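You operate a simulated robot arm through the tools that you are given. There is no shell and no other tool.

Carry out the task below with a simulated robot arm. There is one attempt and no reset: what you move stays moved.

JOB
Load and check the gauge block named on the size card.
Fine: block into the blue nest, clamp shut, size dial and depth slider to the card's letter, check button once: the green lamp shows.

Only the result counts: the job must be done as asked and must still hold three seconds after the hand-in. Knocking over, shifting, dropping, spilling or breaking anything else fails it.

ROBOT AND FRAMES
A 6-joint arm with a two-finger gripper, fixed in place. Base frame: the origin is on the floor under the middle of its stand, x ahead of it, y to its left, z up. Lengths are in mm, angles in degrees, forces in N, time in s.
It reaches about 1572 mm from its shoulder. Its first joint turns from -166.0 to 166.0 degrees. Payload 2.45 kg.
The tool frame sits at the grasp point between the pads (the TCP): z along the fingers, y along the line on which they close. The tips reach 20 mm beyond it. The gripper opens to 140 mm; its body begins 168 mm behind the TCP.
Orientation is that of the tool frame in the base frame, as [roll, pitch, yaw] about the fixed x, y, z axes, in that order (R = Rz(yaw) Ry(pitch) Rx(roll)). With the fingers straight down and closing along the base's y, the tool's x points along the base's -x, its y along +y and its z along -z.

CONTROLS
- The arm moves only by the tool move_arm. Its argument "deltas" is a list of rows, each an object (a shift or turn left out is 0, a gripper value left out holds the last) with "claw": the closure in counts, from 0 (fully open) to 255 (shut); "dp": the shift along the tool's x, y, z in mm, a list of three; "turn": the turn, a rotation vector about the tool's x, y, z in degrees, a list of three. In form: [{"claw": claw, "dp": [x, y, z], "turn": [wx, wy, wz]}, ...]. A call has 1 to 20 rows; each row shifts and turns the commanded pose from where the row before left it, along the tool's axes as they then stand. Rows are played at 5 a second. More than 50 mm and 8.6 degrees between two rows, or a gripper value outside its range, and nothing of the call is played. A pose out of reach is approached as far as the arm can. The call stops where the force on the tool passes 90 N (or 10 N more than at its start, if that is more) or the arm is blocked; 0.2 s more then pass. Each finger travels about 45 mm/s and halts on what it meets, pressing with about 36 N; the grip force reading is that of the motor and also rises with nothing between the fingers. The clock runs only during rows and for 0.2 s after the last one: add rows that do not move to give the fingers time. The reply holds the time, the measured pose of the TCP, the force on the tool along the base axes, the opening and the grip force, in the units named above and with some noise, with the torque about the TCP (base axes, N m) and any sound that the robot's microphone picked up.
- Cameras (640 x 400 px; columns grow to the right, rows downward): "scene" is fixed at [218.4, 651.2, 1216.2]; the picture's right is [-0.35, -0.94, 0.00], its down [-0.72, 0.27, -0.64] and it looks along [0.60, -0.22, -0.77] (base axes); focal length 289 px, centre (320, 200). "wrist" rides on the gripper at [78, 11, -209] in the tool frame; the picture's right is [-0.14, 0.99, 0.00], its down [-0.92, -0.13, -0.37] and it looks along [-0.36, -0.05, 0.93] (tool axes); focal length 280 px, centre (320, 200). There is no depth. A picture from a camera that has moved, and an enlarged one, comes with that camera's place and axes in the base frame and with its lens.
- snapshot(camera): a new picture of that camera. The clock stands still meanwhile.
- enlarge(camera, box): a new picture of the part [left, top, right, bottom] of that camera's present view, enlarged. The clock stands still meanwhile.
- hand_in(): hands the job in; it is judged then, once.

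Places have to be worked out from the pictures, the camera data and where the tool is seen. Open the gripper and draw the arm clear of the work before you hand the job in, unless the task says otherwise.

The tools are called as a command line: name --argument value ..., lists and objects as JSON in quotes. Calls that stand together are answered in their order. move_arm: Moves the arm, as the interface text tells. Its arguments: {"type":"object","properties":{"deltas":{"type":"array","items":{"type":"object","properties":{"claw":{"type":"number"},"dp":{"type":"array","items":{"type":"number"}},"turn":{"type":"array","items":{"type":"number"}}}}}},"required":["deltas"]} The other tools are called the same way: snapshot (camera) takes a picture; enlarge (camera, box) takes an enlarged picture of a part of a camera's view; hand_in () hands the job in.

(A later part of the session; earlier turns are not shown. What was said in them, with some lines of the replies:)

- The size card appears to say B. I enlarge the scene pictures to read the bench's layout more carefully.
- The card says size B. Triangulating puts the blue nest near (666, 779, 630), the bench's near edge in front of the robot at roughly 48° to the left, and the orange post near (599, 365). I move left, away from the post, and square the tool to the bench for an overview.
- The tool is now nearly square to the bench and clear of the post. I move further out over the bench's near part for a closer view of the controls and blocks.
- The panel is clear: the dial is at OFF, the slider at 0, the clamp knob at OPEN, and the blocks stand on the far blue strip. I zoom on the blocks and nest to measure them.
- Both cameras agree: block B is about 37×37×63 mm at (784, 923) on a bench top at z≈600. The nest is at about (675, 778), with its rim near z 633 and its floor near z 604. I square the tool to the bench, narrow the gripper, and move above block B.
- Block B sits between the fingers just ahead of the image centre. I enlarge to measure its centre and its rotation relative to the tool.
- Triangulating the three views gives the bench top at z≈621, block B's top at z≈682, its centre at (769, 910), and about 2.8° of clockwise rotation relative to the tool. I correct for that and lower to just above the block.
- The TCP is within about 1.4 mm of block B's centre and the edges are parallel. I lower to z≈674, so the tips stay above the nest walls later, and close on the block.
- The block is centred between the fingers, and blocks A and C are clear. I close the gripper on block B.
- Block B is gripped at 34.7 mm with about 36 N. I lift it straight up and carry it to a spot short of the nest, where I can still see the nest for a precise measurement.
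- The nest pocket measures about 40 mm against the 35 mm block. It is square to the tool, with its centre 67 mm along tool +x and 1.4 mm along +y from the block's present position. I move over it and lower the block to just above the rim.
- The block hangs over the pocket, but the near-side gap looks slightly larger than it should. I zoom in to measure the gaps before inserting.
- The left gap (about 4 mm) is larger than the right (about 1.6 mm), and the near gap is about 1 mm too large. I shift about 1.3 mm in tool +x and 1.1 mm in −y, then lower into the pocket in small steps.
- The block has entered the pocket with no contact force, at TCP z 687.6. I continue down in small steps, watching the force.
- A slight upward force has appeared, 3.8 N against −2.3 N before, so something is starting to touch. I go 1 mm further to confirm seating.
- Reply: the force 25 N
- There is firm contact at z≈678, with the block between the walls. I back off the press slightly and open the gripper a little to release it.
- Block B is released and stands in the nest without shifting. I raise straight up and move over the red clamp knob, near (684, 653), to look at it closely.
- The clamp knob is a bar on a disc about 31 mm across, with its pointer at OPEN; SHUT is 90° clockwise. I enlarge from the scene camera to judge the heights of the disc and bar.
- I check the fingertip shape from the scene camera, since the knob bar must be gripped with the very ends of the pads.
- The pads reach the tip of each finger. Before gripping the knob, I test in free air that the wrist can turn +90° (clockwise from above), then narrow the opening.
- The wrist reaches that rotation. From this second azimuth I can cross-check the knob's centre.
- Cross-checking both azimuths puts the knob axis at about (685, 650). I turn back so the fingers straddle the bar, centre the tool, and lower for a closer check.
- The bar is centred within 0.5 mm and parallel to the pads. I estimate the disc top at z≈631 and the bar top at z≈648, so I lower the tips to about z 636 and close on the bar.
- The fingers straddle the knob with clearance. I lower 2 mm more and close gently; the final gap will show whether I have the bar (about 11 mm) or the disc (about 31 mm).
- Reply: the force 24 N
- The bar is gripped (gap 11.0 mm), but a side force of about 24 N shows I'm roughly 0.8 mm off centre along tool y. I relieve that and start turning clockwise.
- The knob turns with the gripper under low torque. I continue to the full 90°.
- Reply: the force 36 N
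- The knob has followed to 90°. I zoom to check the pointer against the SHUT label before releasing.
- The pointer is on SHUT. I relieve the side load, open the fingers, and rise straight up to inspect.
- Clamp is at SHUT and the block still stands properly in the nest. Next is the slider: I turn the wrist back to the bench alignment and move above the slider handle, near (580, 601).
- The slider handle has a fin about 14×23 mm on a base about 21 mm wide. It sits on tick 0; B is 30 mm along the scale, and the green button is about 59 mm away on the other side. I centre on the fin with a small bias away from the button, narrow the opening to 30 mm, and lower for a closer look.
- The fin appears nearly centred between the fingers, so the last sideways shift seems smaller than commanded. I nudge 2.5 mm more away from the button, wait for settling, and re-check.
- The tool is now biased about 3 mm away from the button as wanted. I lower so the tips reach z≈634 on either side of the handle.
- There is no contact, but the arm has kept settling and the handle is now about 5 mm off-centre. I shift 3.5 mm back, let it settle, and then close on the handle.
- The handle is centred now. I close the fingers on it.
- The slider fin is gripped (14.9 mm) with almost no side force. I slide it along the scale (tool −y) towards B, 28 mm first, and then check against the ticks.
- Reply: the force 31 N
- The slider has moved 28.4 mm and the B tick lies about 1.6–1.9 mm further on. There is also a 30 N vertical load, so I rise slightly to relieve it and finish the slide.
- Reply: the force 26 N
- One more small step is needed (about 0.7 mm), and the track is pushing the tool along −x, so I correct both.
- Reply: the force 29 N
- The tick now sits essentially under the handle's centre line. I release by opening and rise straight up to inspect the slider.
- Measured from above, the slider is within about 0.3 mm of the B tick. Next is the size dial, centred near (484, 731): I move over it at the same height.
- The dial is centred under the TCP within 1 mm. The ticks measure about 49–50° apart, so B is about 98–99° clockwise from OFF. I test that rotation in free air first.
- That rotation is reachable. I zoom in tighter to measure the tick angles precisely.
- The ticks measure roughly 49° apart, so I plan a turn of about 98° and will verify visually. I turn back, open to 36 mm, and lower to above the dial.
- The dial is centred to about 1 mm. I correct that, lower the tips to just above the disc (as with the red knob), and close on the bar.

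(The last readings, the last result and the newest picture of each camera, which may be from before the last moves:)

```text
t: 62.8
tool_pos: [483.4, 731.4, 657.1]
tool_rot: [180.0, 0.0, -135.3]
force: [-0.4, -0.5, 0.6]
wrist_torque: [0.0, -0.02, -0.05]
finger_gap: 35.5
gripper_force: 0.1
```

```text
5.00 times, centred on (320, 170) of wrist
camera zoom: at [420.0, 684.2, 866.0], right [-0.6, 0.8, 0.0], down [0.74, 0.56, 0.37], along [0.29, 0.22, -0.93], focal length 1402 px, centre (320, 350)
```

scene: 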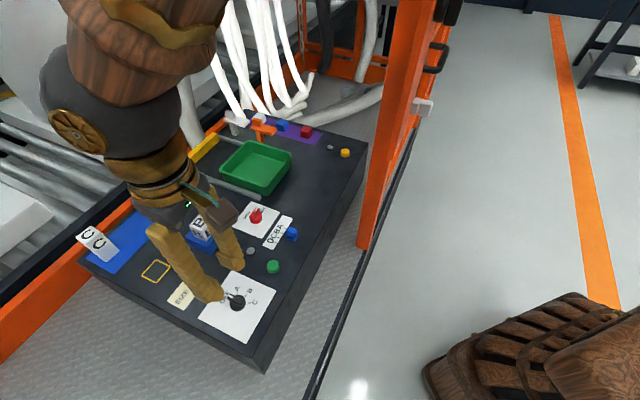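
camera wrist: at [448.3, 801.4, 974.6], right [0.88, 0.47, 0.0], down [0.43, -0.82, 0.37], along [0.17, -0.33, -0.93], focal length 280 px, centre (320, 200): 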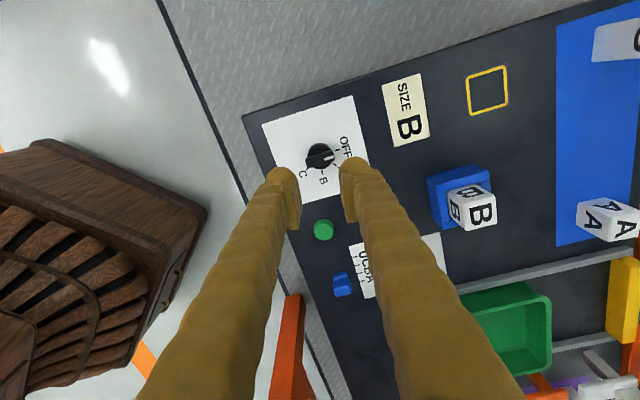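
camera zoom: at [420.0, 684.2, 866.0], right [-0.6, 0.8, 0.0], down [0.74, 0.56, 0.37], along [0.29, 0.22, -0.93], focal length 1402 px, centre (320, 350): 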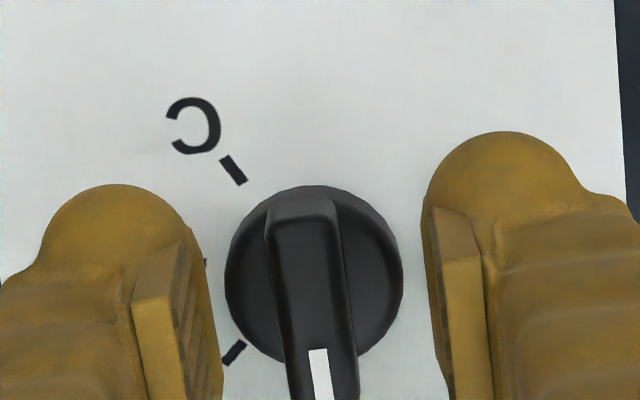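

The dial bar is between the pads, with about 0.4 mm of offset. I nudge, lower 1.5 mm and close.

move_arm --deltas '[{"dp": [0, -0.4, 1.5]}, {}, {}, {"claw": 215}, {"claw": 235}, {"claw": 255}, {}, {}]'

enlarge --camera "wrist" --box '[270, 130, 370, 210]'

```text
t: 64.6
tool_pos: [483.8, 731.6, 656.0]
tool_rot: [-179.9, 0.0, -135.1]
force: [24.7, -21.2, -0.7]
wrist_torque: [-0.21, -0.22, -0.01]
finger_gap: 11.2
gripper_force: 38.6
```

```text
5.00 times, centred on (320, 170) of wrist
camera zoom: at [421.3, 684.0, 864.5], right [-0.6, 0.8, 0.0], down [0.74, 0.56, 0.37], along [0.29, 0.22, -0.93], focal length 1402 px, centre (320, 350)
```

zoom: 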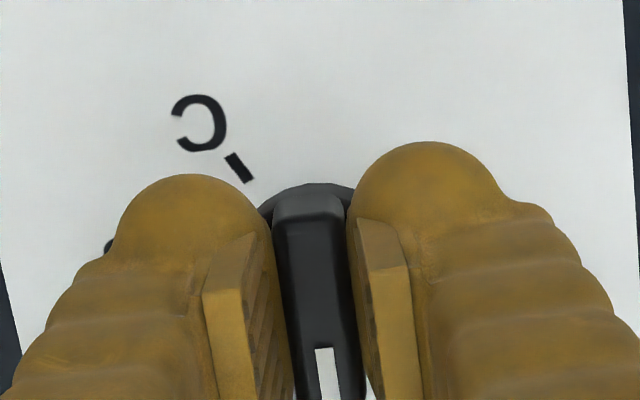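

The dial bar is gripped (11.2 mm) with 32 N of side force in +u. I relieve it by 1 mm and begin turning clockwise.

move_arm --deltas '[{"dp": [0, -1.0, 0]}, {}, {"turn": [0, 0, 6]}, {"turn": [0, 0, 6]}, {"turn": [0, 0, 6]}, {"turn": [0, 0, 6]}, {"turn": [0, 0, 6]}, {}, {}]'

```text
t: 66.6
tool_pos: [483.8, 731.4, 653.6]
tool_rot: [179.9, 0.0, -165.3]
force: [-11.1, -1.9, 26.2]
wrist_torque: [-0.01, 0.1, 0.03]
finger_gap: 11.2
gripper_force: 38.4
```

The dial is turning freely. A 26 N vertical load has built up, so I ease up slightly and continue the turn.

move_arm --deltas '[{"dp": [0, 0, -0.8]}, {"turn": [0, 0, 6.7]}, {"turn": [0, 0, 6.7]}, {"turn": [0, 0, 6.7]}, {"turn": [0, 0, 6.7]}, {"turn": [0, 0, 6.7]}, {}, {}]'

enlarge --camera "wrist" --box '[260, 110, 380, 230]'

```text
t: 68.4
tool_pos: [483.1, 732.9, 654.2]
tool_rot: [180.0, 0.0, 161.4]
force: [2.5, 50.5, -23.1]
wrist_torque: [0.44, 0.03, 0.0]
finger_gap: 11.1
gripper_force: 38.7
```

```text
3.33 times, centred on (320, 170) of wrist
camera zoom: at [414.2, 766.6, 863.9], right [0.45, 0.89, 0.0], down [0.83, -0.42, 0.37], along [0.33, -0.16, -0.93], focal length 935 px, centre (320, 300)
```

zoom: 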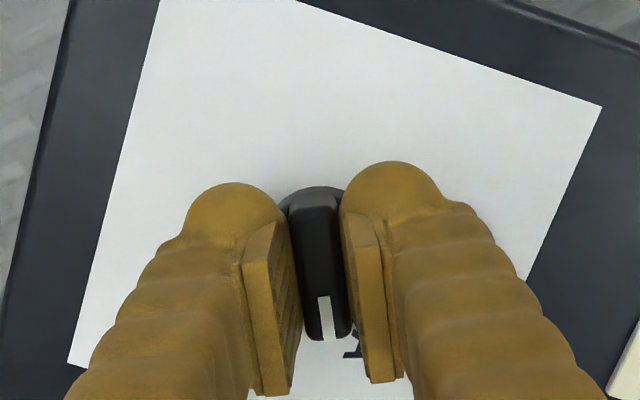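

A lateral load of 50 N has built up along base +y, so I shift about 1.5 mm that way to relieve it and then finish the last 33.5° of the turn.

move_arm --deltas '[{"dp": [0.5, 1.4, 0.4]}, {}, {}, {"turn": [0, 0, 6.7]}, {"turn": [0, 0, 6.7]}, {"turn": [0, 0, 6.7]}, {}, {}]'

```text
t: 70.2
tool_pos: [483.5, 732.1, 654.4]
tool_rot: [180.0, 0.0, 141.2]
force: [15.6, 5.4, 15.4]
wrist_torque: [0.01, -0.24, -0.02]
finger_gap: 10.9
gripper_force: 38.4
```

The loads are small again. I turn the remaining 13.5° to B.

move_arm --deltas '[{"turn": [0, 0, 6.7]}, {"turn": [0, 0, 6.7]}, {}, {}]'

snapshot --camera "wrist"

enlarge --camera "wrist" --box '[260, 110, 380, 230]'

```text
t: 71.2
tool_pos: [484.6, 732.1, 653.7]
tool_rot: [180.0, -0.1, 127.9]
force: [9.2, -5.3, 26.8]
wrist_torque: [-0.07, -0.1, -0.04]
finger_gap: 11.2
gripper_force: 37.7
```

```text
taken
camera wrist: at [445.8, 800.3, 863.6], right [0.87, 0.5, 0.0], down [0.46, -0.81, 0.37], along [0.18, -0.32, -0.93], focal length 280 px, centre (320, 200)
```

wrist: 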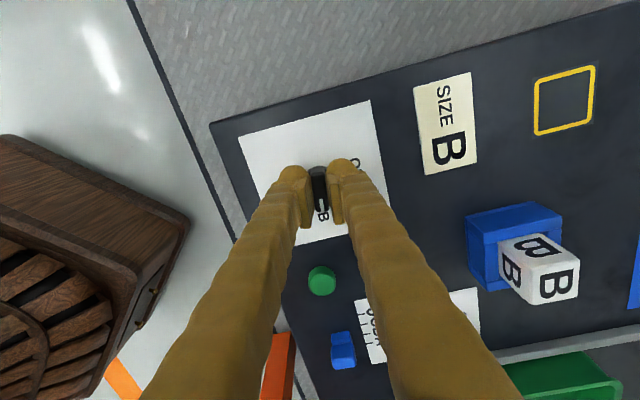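

```text
3.33 times, centred on (320, 170) of wrist
camera zoom: at [445.8, 800.3, 863.6], right [0.87, 0.5, 0.0], down [0.46, -0.81, 0.37], along [0.18, -0.32, -0.93], focal length 935 px, centre (320, 300)
```

zoom: 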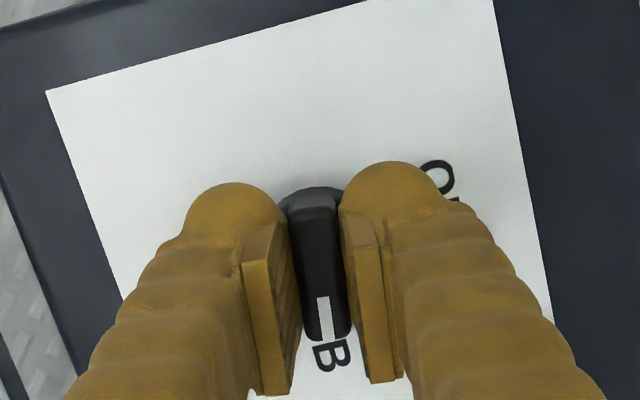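

The pointer is at the letter B, and my geometry suggests B is about 2–3° further. I add 2.5°, then relieve, open and rise to inspect.

move_arm --deltas '[{"dp": [0, 0, -0.7]}, {"turn": [0, 0, 2.5]}, {}, {}, {"claw": 230}, {"claw": 205}, {"claw": 190}, {}, {}, {"dp": [0, 0, -10]}, {"dp": [0, 0, -30]}, {"dp": [0, 0, -40]}, {"dp": [0, 0, -30]}, {}, {}]'

snapshot --camera "wrist"

enlarge --camera "wrist" --box '[270, 110, 370, 200]'

enlarge --camera "scene" --box '[195, 260, 285, 340]'

enlarge --camera "scene" --box '[170, 190, 310, 290]'

```text
t: 74.4
tool_pos: [482.7, 735.4, 765.0]
tool_rot: [-180.0, 0.0, 125.2]
force: [-0.2, -0.3, 0.0]
wrist_torque: [-0.01, -0.01, 0.05]
finger_gap: 35.6
gripper_force: 0.1
```

```text
taken
camera wrist: at [447.2, 804.8, 974.0], right [0.89, 0.46, 0.0], down [0.43, -0.83, 0.37], along [0.17, -0.33, -0.93], focal length 280 px, centre (320, 200)
```

wrist: 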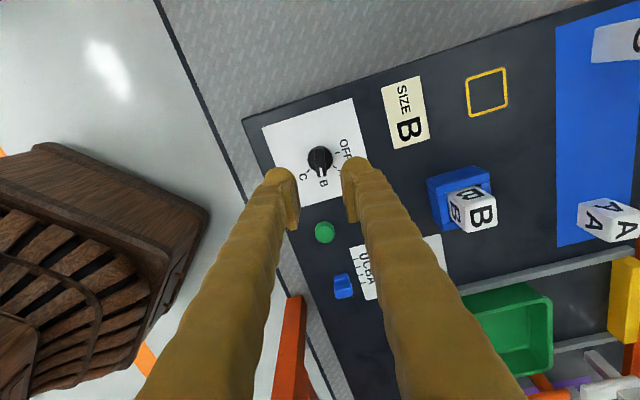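

```text
4.44 times, centred on (320, 155) of wrist
camera zoom: at [447.2, 804.8, 974.0], right [0.89, 0.46, 0.0], down [0.43, -0.83, 0.37], along [0.17, -0.33, -0.93], focal length 1246 px, centre (320, 400)
```

zoom: 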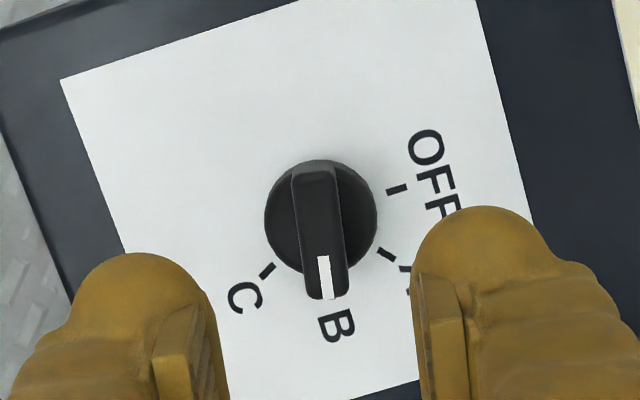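

```text
5.00 times, centred on (240, 300) of scene
camera zoom: at [218.4, 651.2, 1216.2], right [-0.35, -0.94, 0.0], down [-0.72, 0.27, -0.64], along [0.6, -0.22, -0.77], focal length 1444 px, centre (720, -300)
```

zoom: 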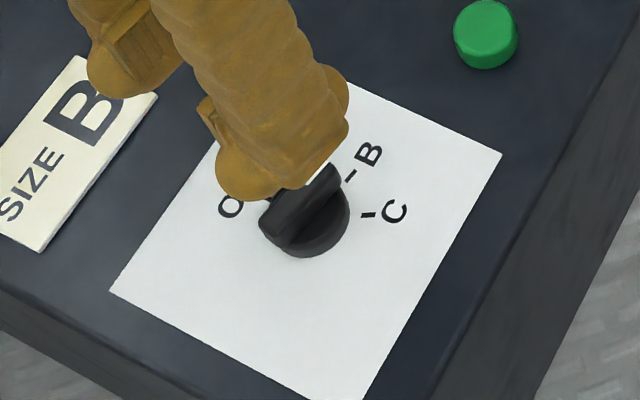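

```text
4.00 times, centred on (240, 240) of scene
camera zoom: at [218.4, 651.2, 1216.2], right [-0.35, -0.94, 0.0], down [-0.72, 0.27, -0.64], along [0.6, -0.22, -0.77], focal length 1155 px, centre (640, 40)
```

zoom: 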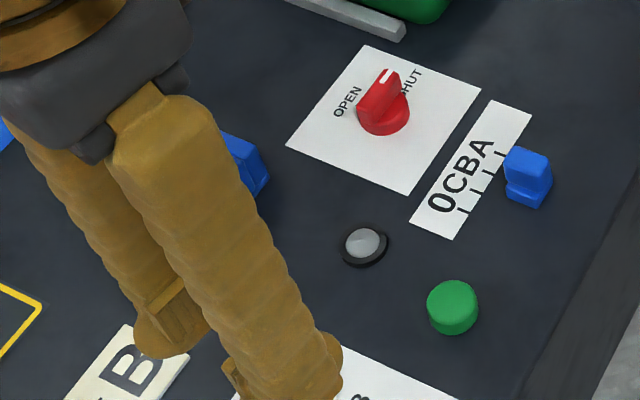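

The pointer now lines up with the B tick, and the slider and clamp still look right. Next is the green check button, near (536, 641): I rotate back, move above it and close the gripper to press with.

move_arm --deltas '[{"turn": [0, 0, -8.5]}, {"turn": [0, 0, -8.5]}, {"turn": [0, 0, -8.5]}, {"turn": [0, 0, -8.5]}, {"turn": [0, 0, -8.5]}, {"turn": [0, 0, -8.5]}, {"turn": [0, 0, -8.5]}, {"turn": [0, 0, -8.5]}, {"turn": [0, 0, -8.5]}, {"turn": [0, 0, -8.5]}, {"turn": [0, 0, -8.5]}, {"turn": [0, 0, -6.1]}, {"dp": [9.4, -34.7, 0]}, {"dp": [9.4, -34.7, 0]}, {"dp": [9.5, -34.6, 0]}, {}, {}, {}]'

snapshot --camera "wrist"

enlarge --camera "wrist" --box '[250, 110, 390, 200]'

enlarge --camera "scene" --box '[170, 190, 310, 340]'

```text
t: 78.2
tool_pos: [541.7, 637.6, 766.1]
tool_rot: [-179.9, 0.0, -135.2]
force: [0.6, 0.4, 0.4]
wrist_torque: [0.03, -0.01, -0.02]
finger_gap: 35.7
gripper_force: 0.1
```

```text
taken
camera wrist: at [479.1, 590.0, 975.4], right [-0.6, 0.8, 0.0], down [0.74, 0.56, 0.37], along [0.29, 0.22, -0.93], focal length 280 px, centre (320, 200)
```

wrist: 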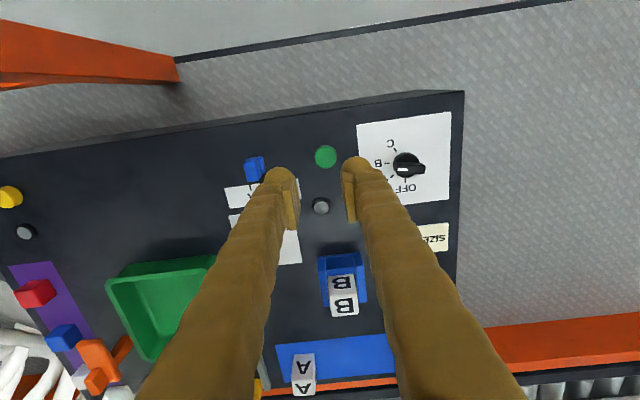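

```text
4.44 times, centred on (320, 155) of wrist
camera zoom: at [479.1, 590.0, 975.4], right [-0.6, 0.8, 0.0], down [0.74, 0.56, 0.37], along [0.29, 0.22, -0.93], focal length 1246 px, centre (320, 400)
```

zoom: 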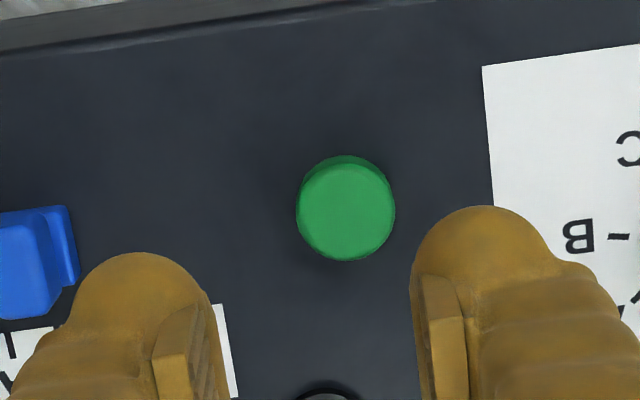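

```text
2.67 times, centred on (240, 265) of scene
camera zoom: at [218.4, 651.2, 1216.2], right [-0.35, -0.94, 0.0], down [-0.72, 0.27, -0.64], along [0.6, -0.22, -0.77], focal length 770 px, centre (533, 27)
```

zoom: 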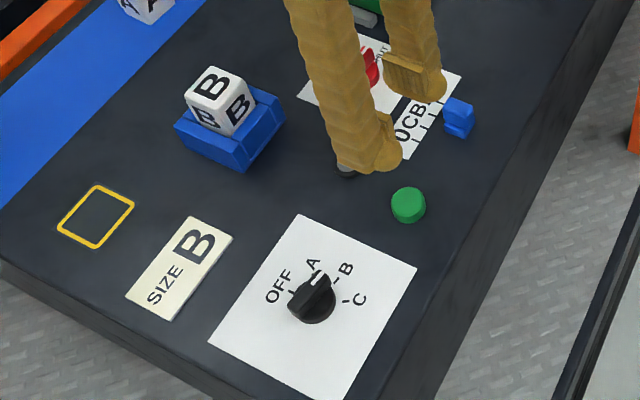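

The scene view of the dial pointer is worth double-checking, so I enlarge the dial there as well as the slider and lamp.

enlarge --camera "scene" --box '[215, 278, 265, 318]'

enlarge --camera "wrist" --box '[360, 125, 450, 205]'

enlarge --camera "scene" --box '[250, 215, 310, 280]'

```text
10.00 times, centred on (240, 298) of scene
camera zoom: at [218.4, 651.2, 1216.2], right [-0.35, -0.94, 0.0], down [-0.72, 0.27, -0.64], along [0.6, -0.22, -0.77], focal length 2887 px, centre (1120, -780)
```

zoom: 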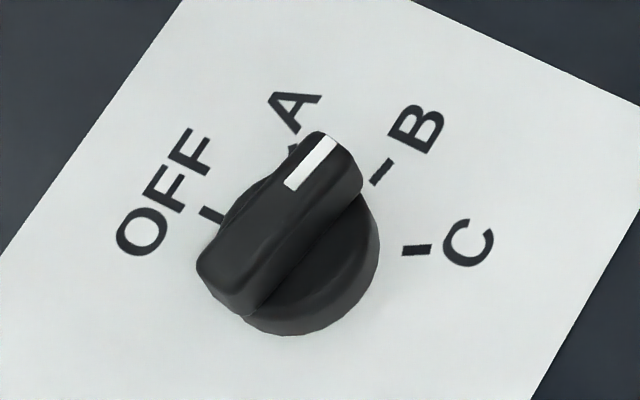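

```text
5.00 times, centred on (405, 165) of wrist
camera zoom: at [479.1, 590.0, 975.4], right [-0.6, 0.8, 0.0], down [0.74, 0.56, 0.37], along [0.29, 0.22, -0.93], focal length 1402 px, centre (-105, 375)
```

zoom: 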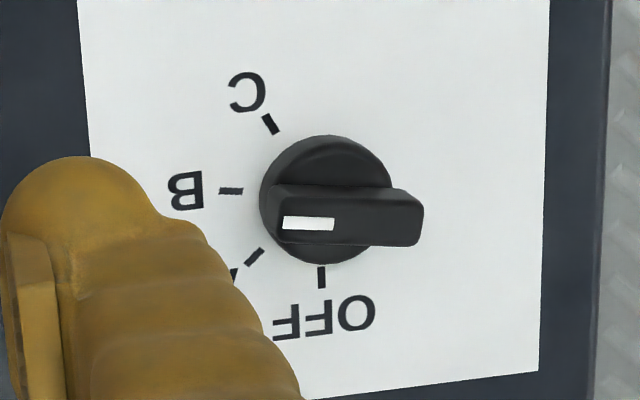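

```text
6.15 times, centred on (280, 248) of scene
camera zoom: at [218.4, 651.2, 1216.2], right [-0.35, -0.94, 0.0], down [-0.72, 0.27, -0.64], along [0.6, -0.22, -0.77], focal length 1777 px, centre (566, -92)
```

zoom: 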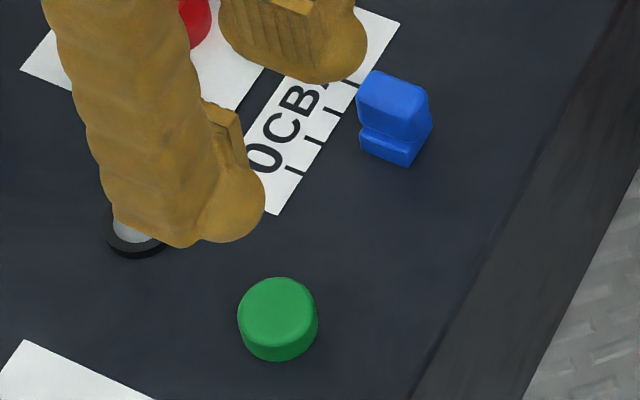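

All settings check out: pointer within about 2° of B, slider at B, clamp SHUT. The button's centre is 7 mm along tool +y from here, so I close the gripper, centre the fingertips over it and lower to about 20 mm above it.

move_arm --deltas '[{"dp": [-4.1, 7, 0], "claw": 255}, {}, {}, {}, {"dp": [0, 0, 35]}, {"dp": [0, 0, 35]}, {"dp": [0, 0, 15]}, {}, {}, {}]'

snapshot --camera "wrist"

enlarge --camera "scene" --box '[240, 215, 300, 280]'

enlarge --camera "wrist" --box '[250, 110, 390, 210]'

```text
t: 80.4
tool_pos: [536.5, 645.3, 678.5]
tool_rot: [180.0, 0.0, -135.2]
force: [-0.1, -0.3, 0.1]
wrist_torque: [0.01, 0.0, 0.02]
finger_gap: 0.0
gripper_force: 29.8
```

```text
taken
camera wrist: at [474.9, 599.0, 888.8], right [-0.6, 0.8, 0.0], down [0.74, 0.56, 0.37], along [0.29, 0.22, -0.93], focal length 280 px, centre (320, 200)
```

wrist: 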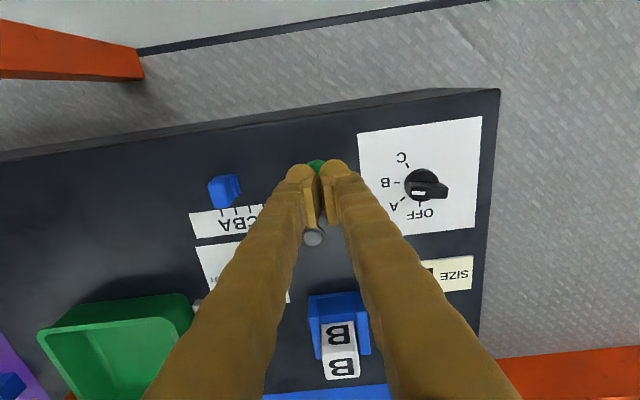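

```text
6.15 times, centred on (270, 248) of scene
camera zoom: at [218.4, 651.2, 1216.2], right [-0.35, -0.94, 0.0], down [-0.72, 0.27, -0.64], along [0.6, -0.22, -0.77], focal length 1777 px, centre (628, -92)
```

zoom: 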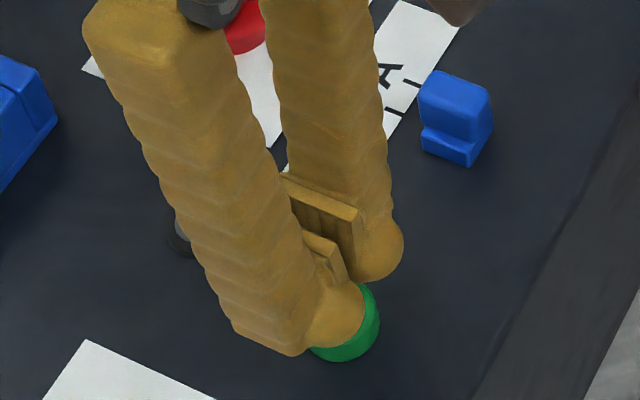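

```text
4.00 times, centred on (320, 160) of wrist
camera zoom: at [474.9, 599.0, 888.8], right [-0.6, 0.8, 0.0], down [0.74, 0.56, 0.37], along [0.29, 0.22, -0.93], focal length 1122 px, centre (320, 360)
```

zoom: 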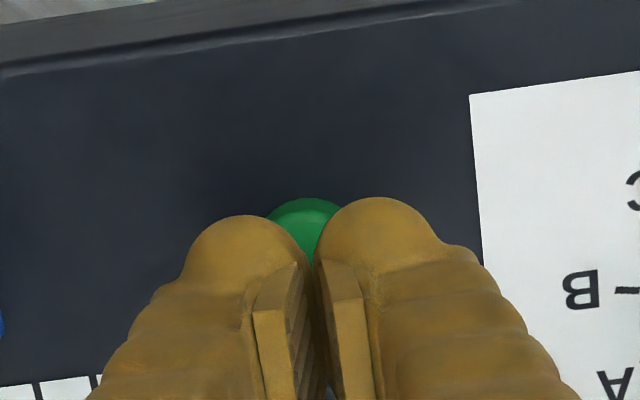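

The closed fingertips are over the green button with no contact yet. I lower further in small steps and watch the force and sound.

move_arm --deltas '[{"dp": [0, 0, 6]}, {"dp": [0, 0, 5]}, {"dp": [0, 0, 3]}, {}, {}]'

enlarge --camera "scene" --box '[240, 215, 300, 280]'

```text
t: 81.6
tool_pos: [535.8, 647.3, 667.6]
tool_rot: [180.0, 0.0, -135.0]
force: [-0.1, 0.2, 0.2]
wrist_torque: [-0.02, 0.04, -0.03]
finger_gap: 0.0
gripper_force: 29.4
```

```text
6.15 times, centred on (270, 248) of scene
camera zoom: at [218.4, 651.2, 1216.2], right [-0.35, -0.94, 0.0], down [-0.72, 0.27, -0.64], along [0.6, -0.22, -0.77], focal length 1777 px, centre (628, -92)
```

zoom: 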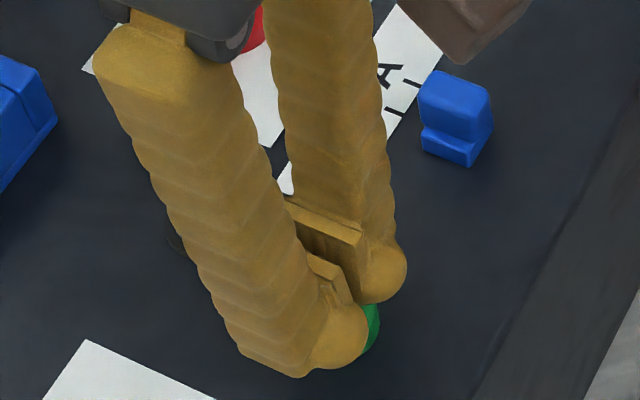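

No contact yet at tip height about z 647. I check the wrist view for centring before pressing.

enlarge --camera "wrist" --box '[270, 120, 370, 200]'

```text
5.00 times, centred on (320, 160) of wrist
camera zoom: at [473.4, 599.7, 876.3], right [-0.6, 0.8, 0.0], down [0.74, 0.56, 0.37], along [0.29, 0.22, -0.93], focal length 1402 px, centre (320, 400)
```

zoom: 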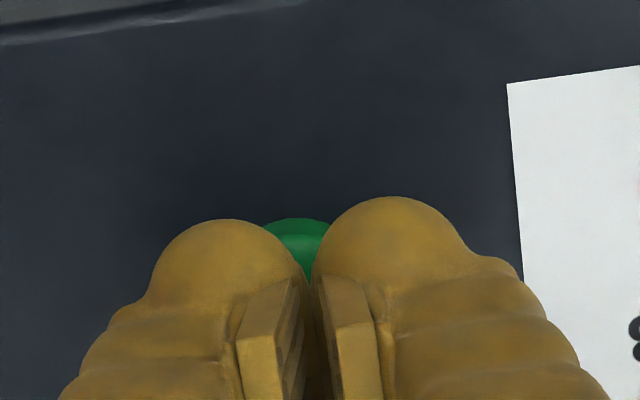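

The button lies about 3.7 mm to the left of the finger pair. I shift in tool −y and let it settle.

move_arm --deltas '[{"dp": [0, -3.7, 0]}, {}, {}, {}]'

enlarge --camera "wrist" --box '[270, 120, 370, 200]'

```text
t: 82.6
tool_pos: [538.0, 644.6, 668.0]
tool_rot: [-180.0, 0.0, -135.1]
force: [0.6, -0.3, -0.9]
wrist_torque: [0.01, 0.02, 0.02]
finger_gap: 0.1
gripper_force: 29.7
```

```text
5.00 times, centred on (320, 160) of wrist
camera zoom: at [475.4, 596.6, 876.8], right [-0.6, 0.8, 0.0], down [0.74, 0.56, 0.37], along [0.29, 0.22, -0.93], focal length 1402 px, centre (320, 400)
```

zoom: 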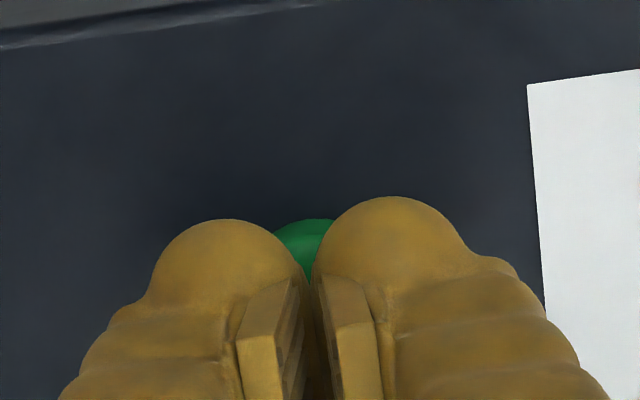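

The fingertips are centred on the button within about 1 mm laterally. I press down in 2 mm steps.

move_arm --deltas '[{"dp": [0, 0, 2]}, {"dp": [0, 0, 2]}, {"dp": [0, 0, 2]}, {}, {}]'

```text
t: 83.8
tool_pos: [537.5, 643.9, 660.8]
tool_rot: [179.9, 0.0, -135.1]
force: [0.5, -0.4, 0.0]
wrist_torque: [-0.04, 0.01, 0.02]
finger_gap: 0.0
gripper_force: 29.8
```

Still no contact at TCP z 660.8 (tips at about 641). I continue down in 1.5 mm steps.

move_arm --deltas '[{"dp": [0, 0, 1.5]}, {"dp": [0, 0, 1.5]}, {}, {}]'

enlarge --camera "scene" --box '[230, 215, 300, 280]'

```text
t: 84.8
tool_pos: [537.3, 644.7, 656.7]
tool_rot: [180.0, 0.1, -135.1]
force: [-1.4, -0.6, 0.2]
wrist_torque: [0.02, -0.01, -0.01]
finger_gap: 0.0
gripper_force: 29.5
```

```text
6.15 times, centred on (265, 248) of scene
camera zoom: at [218.4, 651.2, 1216.2], right [-0.35, -0.94, 0.0], down [-0.72, 0.27, -0.64], along [0.6, -0.22, -0.77], focal length 1777 px, centre (658, -92)
```

zoom: 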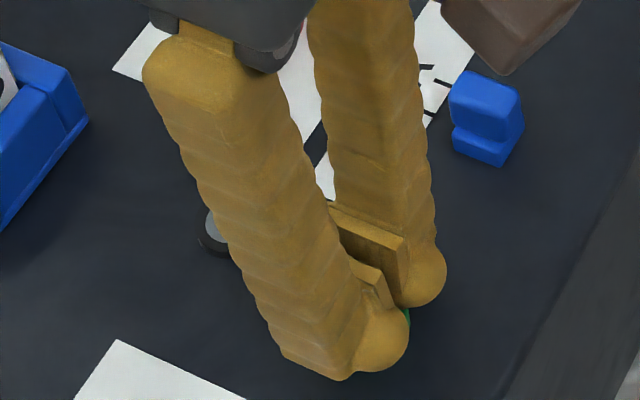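

Still nothing at tips of about 637. I keep stepping down gently.

move_arm --deltas '[{"dp": [0, 0, 1]}, {"dp": [0, 0, 1]}, {}, {}]'

```text
t: 85.8
tool_pos: [538.7, 642.7, 656.5]
tool_rot: [180.0, 0.0, -135.1]
force: [-0.4, -0.2, 0.4]
wrist_torque: [0.0, 0.0, 0.03]
finger_gap: 0.0
gripper_force: 29.4
```

move_arm --deltas '[{"dp": [0, 0, 1]}, {"dp": [0, 0, 1]}, {}, {}]'

enlarge --camera "scene" --box '[230, 215, 300, 280]'

```text
t: 86.8
tool_pos: [538.4, 643.7, 653.5]
tool_rot: [179.9, 0.0, -135.1]
force: [1.3, 0.2, 2.3]
wrist_torque: [0.02, -0.05, -0.07]
finger_gap: 6.0
gripper_force: 29.4
```

```text
6.15 times, centred on (265, 248) of scene
camera zoom: at [218.4, 651.2, 1216.2], right [-0.35, -0.94, 0.0], down [-0.72, 0.27, -0.64], along [0.6, -0.22, -0.77], focal length 1777 px, centre (658, -92)
```

zoom: 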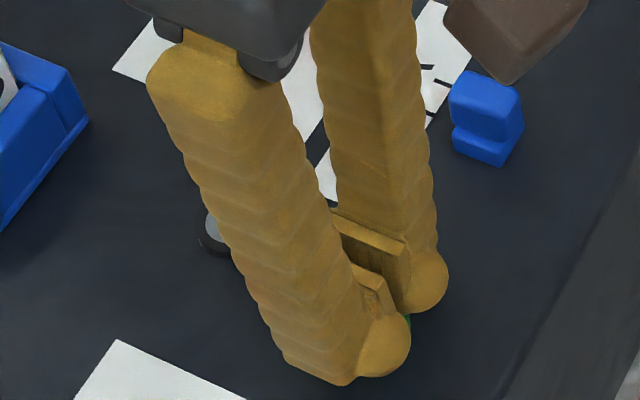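

The gap reading rose to 6 mm: the rounded fingertips straddle the button and are being wedged apart instead of pressing it. No click was heard and the lamp is unlit, so I raise. From the picture each fingertip is a dome at tool (14, ±13.5), so I shift to put one dome squarely over the button.

move_arm --deltas '[{"dp": [0, 0, -5]}, {"dp": [0, 0, -10]}, {"dp": [0, 0, -10]}, {"dp": [-5.5, -7, 0]}, {"dp": [-5.4, -6.9, 0]}, {}, {}, {}]'

enlarge --camera "wrist" --box '[260, 100, 400, 200]'

enlarge --camera "scene" --box '[230, 215, 300, 280]'

```text
t: 88.6
tool_pos: [556.0, 641.3, 677.8]
tool_rot: [180.0, 0.0, -135.2]
force: [0.0, 0.4, 0.8]
wrist_torque: [-0.01, -0.01, 0.02]
finger_gap: 0.0
gripper_force: 29.3
```

```text
4.00 times, centred on (330, 150) of wrist
camera zoom: at [493.0, 593.1, 887.4], right [-0.6, 0.8, 0.0], down [0.74, 0.56, 0.37], along [0.29, 0.22, -0.93], focal length 1122 px, centre (280, 400)
```

zoom: 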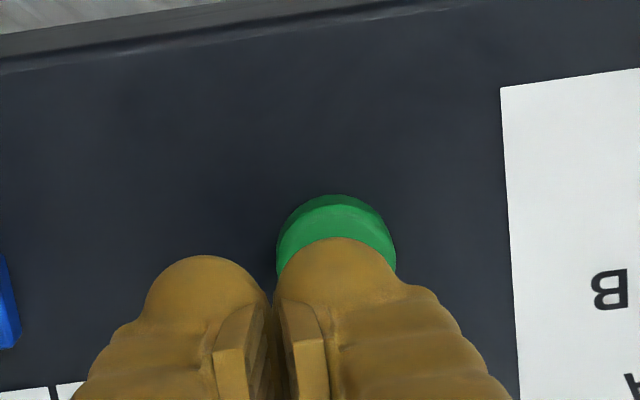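

```text
6.15 times, centred on (265, 248) of scene
camera zoom: at [218.4, 651.2, 1216.2], right [-0.35, -0.94, 0.0], down [-0.72, 0.27, -0.64], along [0.6, -0.22, -0.77], focal length 1777 px, centre (658, -92)
```

zoom: 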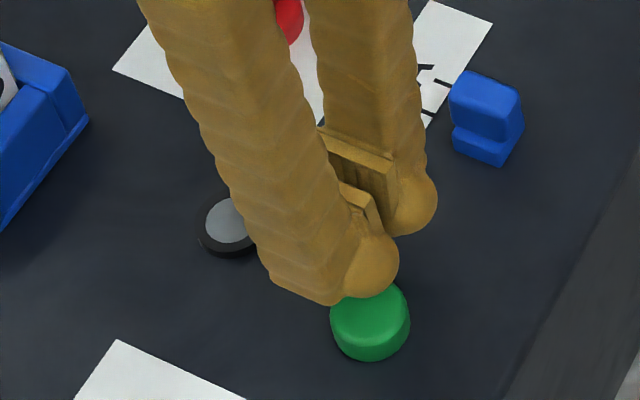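

Now the right fingertip dome is within about 2.5 mm of the button's centre, and the button top should be near z 635. I fine-tune and descend to just above it.

move_arm --deltas '[{"dp": [-2, 1.2, 0]}, {"dp": [0, 0, 8]}, {"dp": [0, 0, 7]}, {}, {}, {}]'

enlarge --camera "wrist" --box '[260, 100, 400, 200]'

enlarge --camera "scene" --box '[230, 215, 300, 280]'

```text
t: 90.0
tool_pos: [556.5, 643.2, 663.5]
tool_rot: [-179.9, 0.0, -135.1]
force: [0.1, 0.4, 0.5]
wrist_torque: [0.0, 0.0, -0.01]
finger_gap: 0.1
gripper_force: 29.2
```

```text
4.00 times, centred on (330, 150) of wrist
camera zoom: at [494.4, 596.0, 871.7], right [-0.6, 0.8, 0.0], down [0.74, 0.56, 0.37], along [0.29, 0.22, -0.93], focal length 1122 px, centre (280, 400)
```

zoom: 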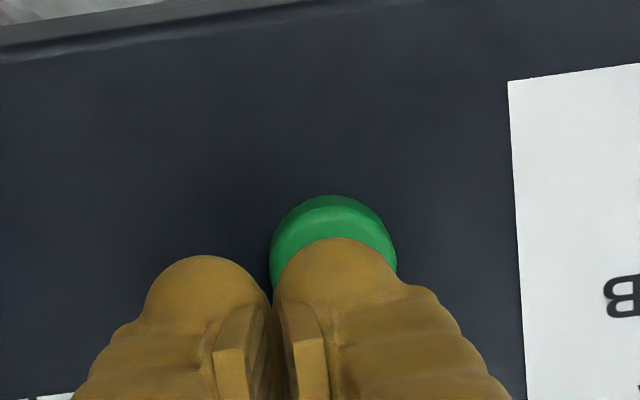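

```text
6.15 times, centred on (265, 248) of scene
camera zoom: at [218.4, 651.2, 1216.2], right [-0.35, -0.94, 0.0], down [-0.72, 0.27, -0.64], along [0.6, -0.22, -0.77], focal length 1777 px, centre (658, -92)
```

zoom: 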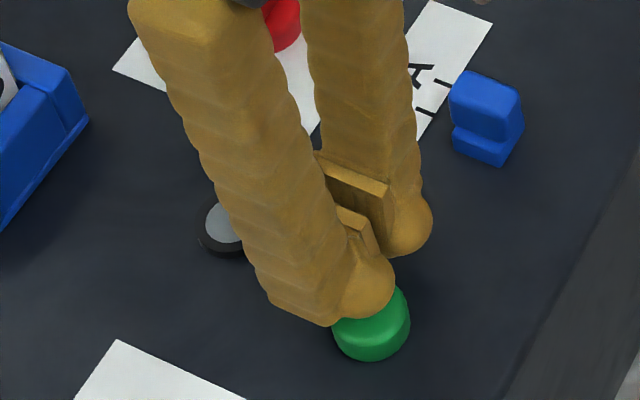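

The dome is now centred on the button within 1 mm and about 8 mm above it. I press down carefully.

move_arm --deltas '[{"dp": [0, 0, 3]}, {"dp": [0, 0, 3]}, {"dp": [0, 0, 1.5]}, {}, {}]'

```text
t: 91.2
tool_pos: [557.1, 642.9, 655.7]
tool_rot: [-180.0, 0.0, -135.1]
force: [0.3, -0.6, 0.7]
wrist_torque: [-0.01, 0.0, 0.0]
finger_gap: 0.2
gripper_force: 29.5
```

move_arm --deltas '[{"dp": [0, 0, 1]}, {"dp": [0, 0, 1]}, {"dp": [0, 0, 1]}, {}]'

enlarge --camera "scene" --box '[230, 215, 300, 280]'

```text
t: 92.2
tool_pos: [556.4, 644.1, 652.5]
tool_rot: [179.9, 0.0, -135.0]
force: [-0.6, 0.3, 1.7]
wrist_torque: [0.03, 0.04, 0.02]
finger_gap: 0.1
gripper_force: 29.6
heard: click
```

```text
6.15 times, centred on (265, 248) of scene
camera zoom: at [218.4, 651.2, 1216.2], right [-0.35, -0.94, 0.0], down [-0.72, 0.27, -0.64], along [0.6, -0.22, -0.77], focal length 1777 px, centre (658, -92)
```

zoom: 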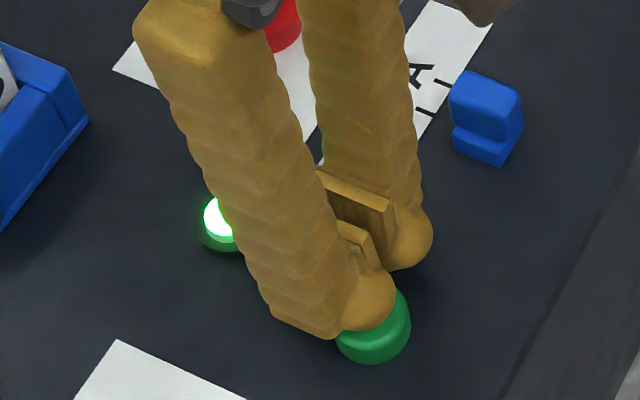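

A click was heard and the lamp shows green. I raise straight up off the button, open the gripper well above the bench, and draw the arm back.

move_arm --deltas '[{"dp": [0, 0, -5]}, {"dp": [0, 0, -20]}, {"dp": [0, 0, -40]}, {"dp": [0, 0, -45]}, {"dp": [0, 0, -45]}, {"dp": [0, 0, -45]}, {"dp": [0, 0, -45]}, {"claw": 0}, {"dp": [40, 0, 0]}, {"dp": [40, 0, 0]}, {"dp": [40, 0, 0]}, {"dp": [40, 0, 0]}, {"dp": [40, 0, 0]}, {}, {}, {}]'

snapshot --camera "scene"

snapshot --camera "wrist"

enlarge --camera "scene" --box '[150, 180, 310, 340]'

```text
t: 95.6
tool_pos: [413.0, 503.8, 899.0]
tool_rot: [180.0, 0.0, -135.2]
force: [0.2, 0.2, 0.9]
wrist_torque: [0.0, -0.01, 0.0]
finger_gap: 139.9
gripper_force: 0.0
```

```text
taken
```

scene: 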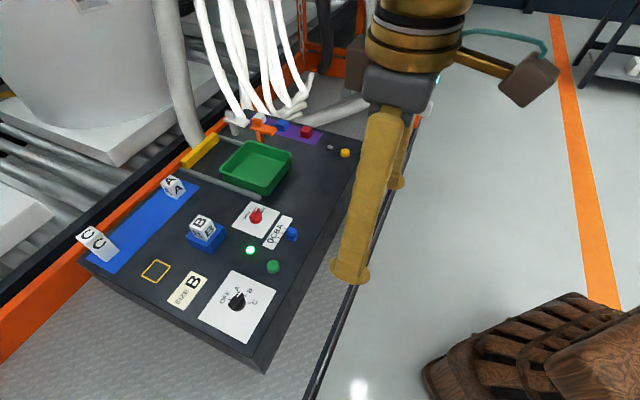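

```text
taken
camera wrist: at [351.0, 456.7, 1107.8], right [-0.6, 0.8, 0.0], down [0.74, 0.56, 0.37], along [0.29, 0.22, -0.93], focal length 280 px, centre (320, 200)
```

wrist: 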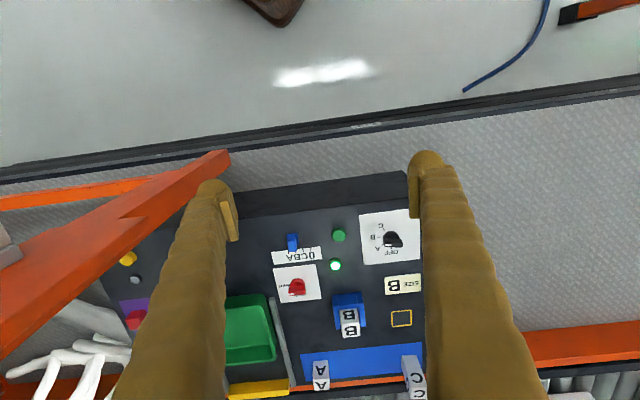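

```text
2.50 times, centred on (230, 260) of scene
camera zoom: at [218.4, 651.2, 1216.2], right [-0.35, -0.94, 0.0], down [-0.72, 0.27, -0.64], along [0.6, -0.22, -0.77], focal length 722 px, centre (545, 50)
```

zoom: 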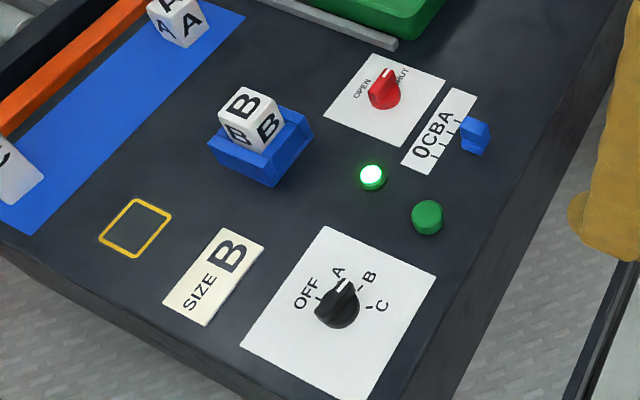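

The green lamp stays lit with block B in the nest, clamp at SHUT, dial and slider at B, and blocks A and C and the rest of the bench undisturbed. The gripper is open and the arm is clear, so I hand the job in.

hand_in

```text
The job is handed in.
```

The job is handed in. After one press of the check button I heard a click and the green lamp came on. It was still lit in the last pictures, taken about three seconds later.

- **Block:** B, as the size card says, is standing in the blue nest.
- **Clamp:** the red knob is turned to SHUT.
- **Size dial:** the pointer was within about 2° of the B tick.
- **Depth slider:** it was within about 0.3 mm of the B tick.
- **Check button:** on a first approach the fingertips straddled the button. I heard no click and the lamp stayed unlit, so I backed off, re-centred and pressed once.

Blocks A and C and everything else on the bench look undisturbed. The gripper is open and the arm is clear of the work.
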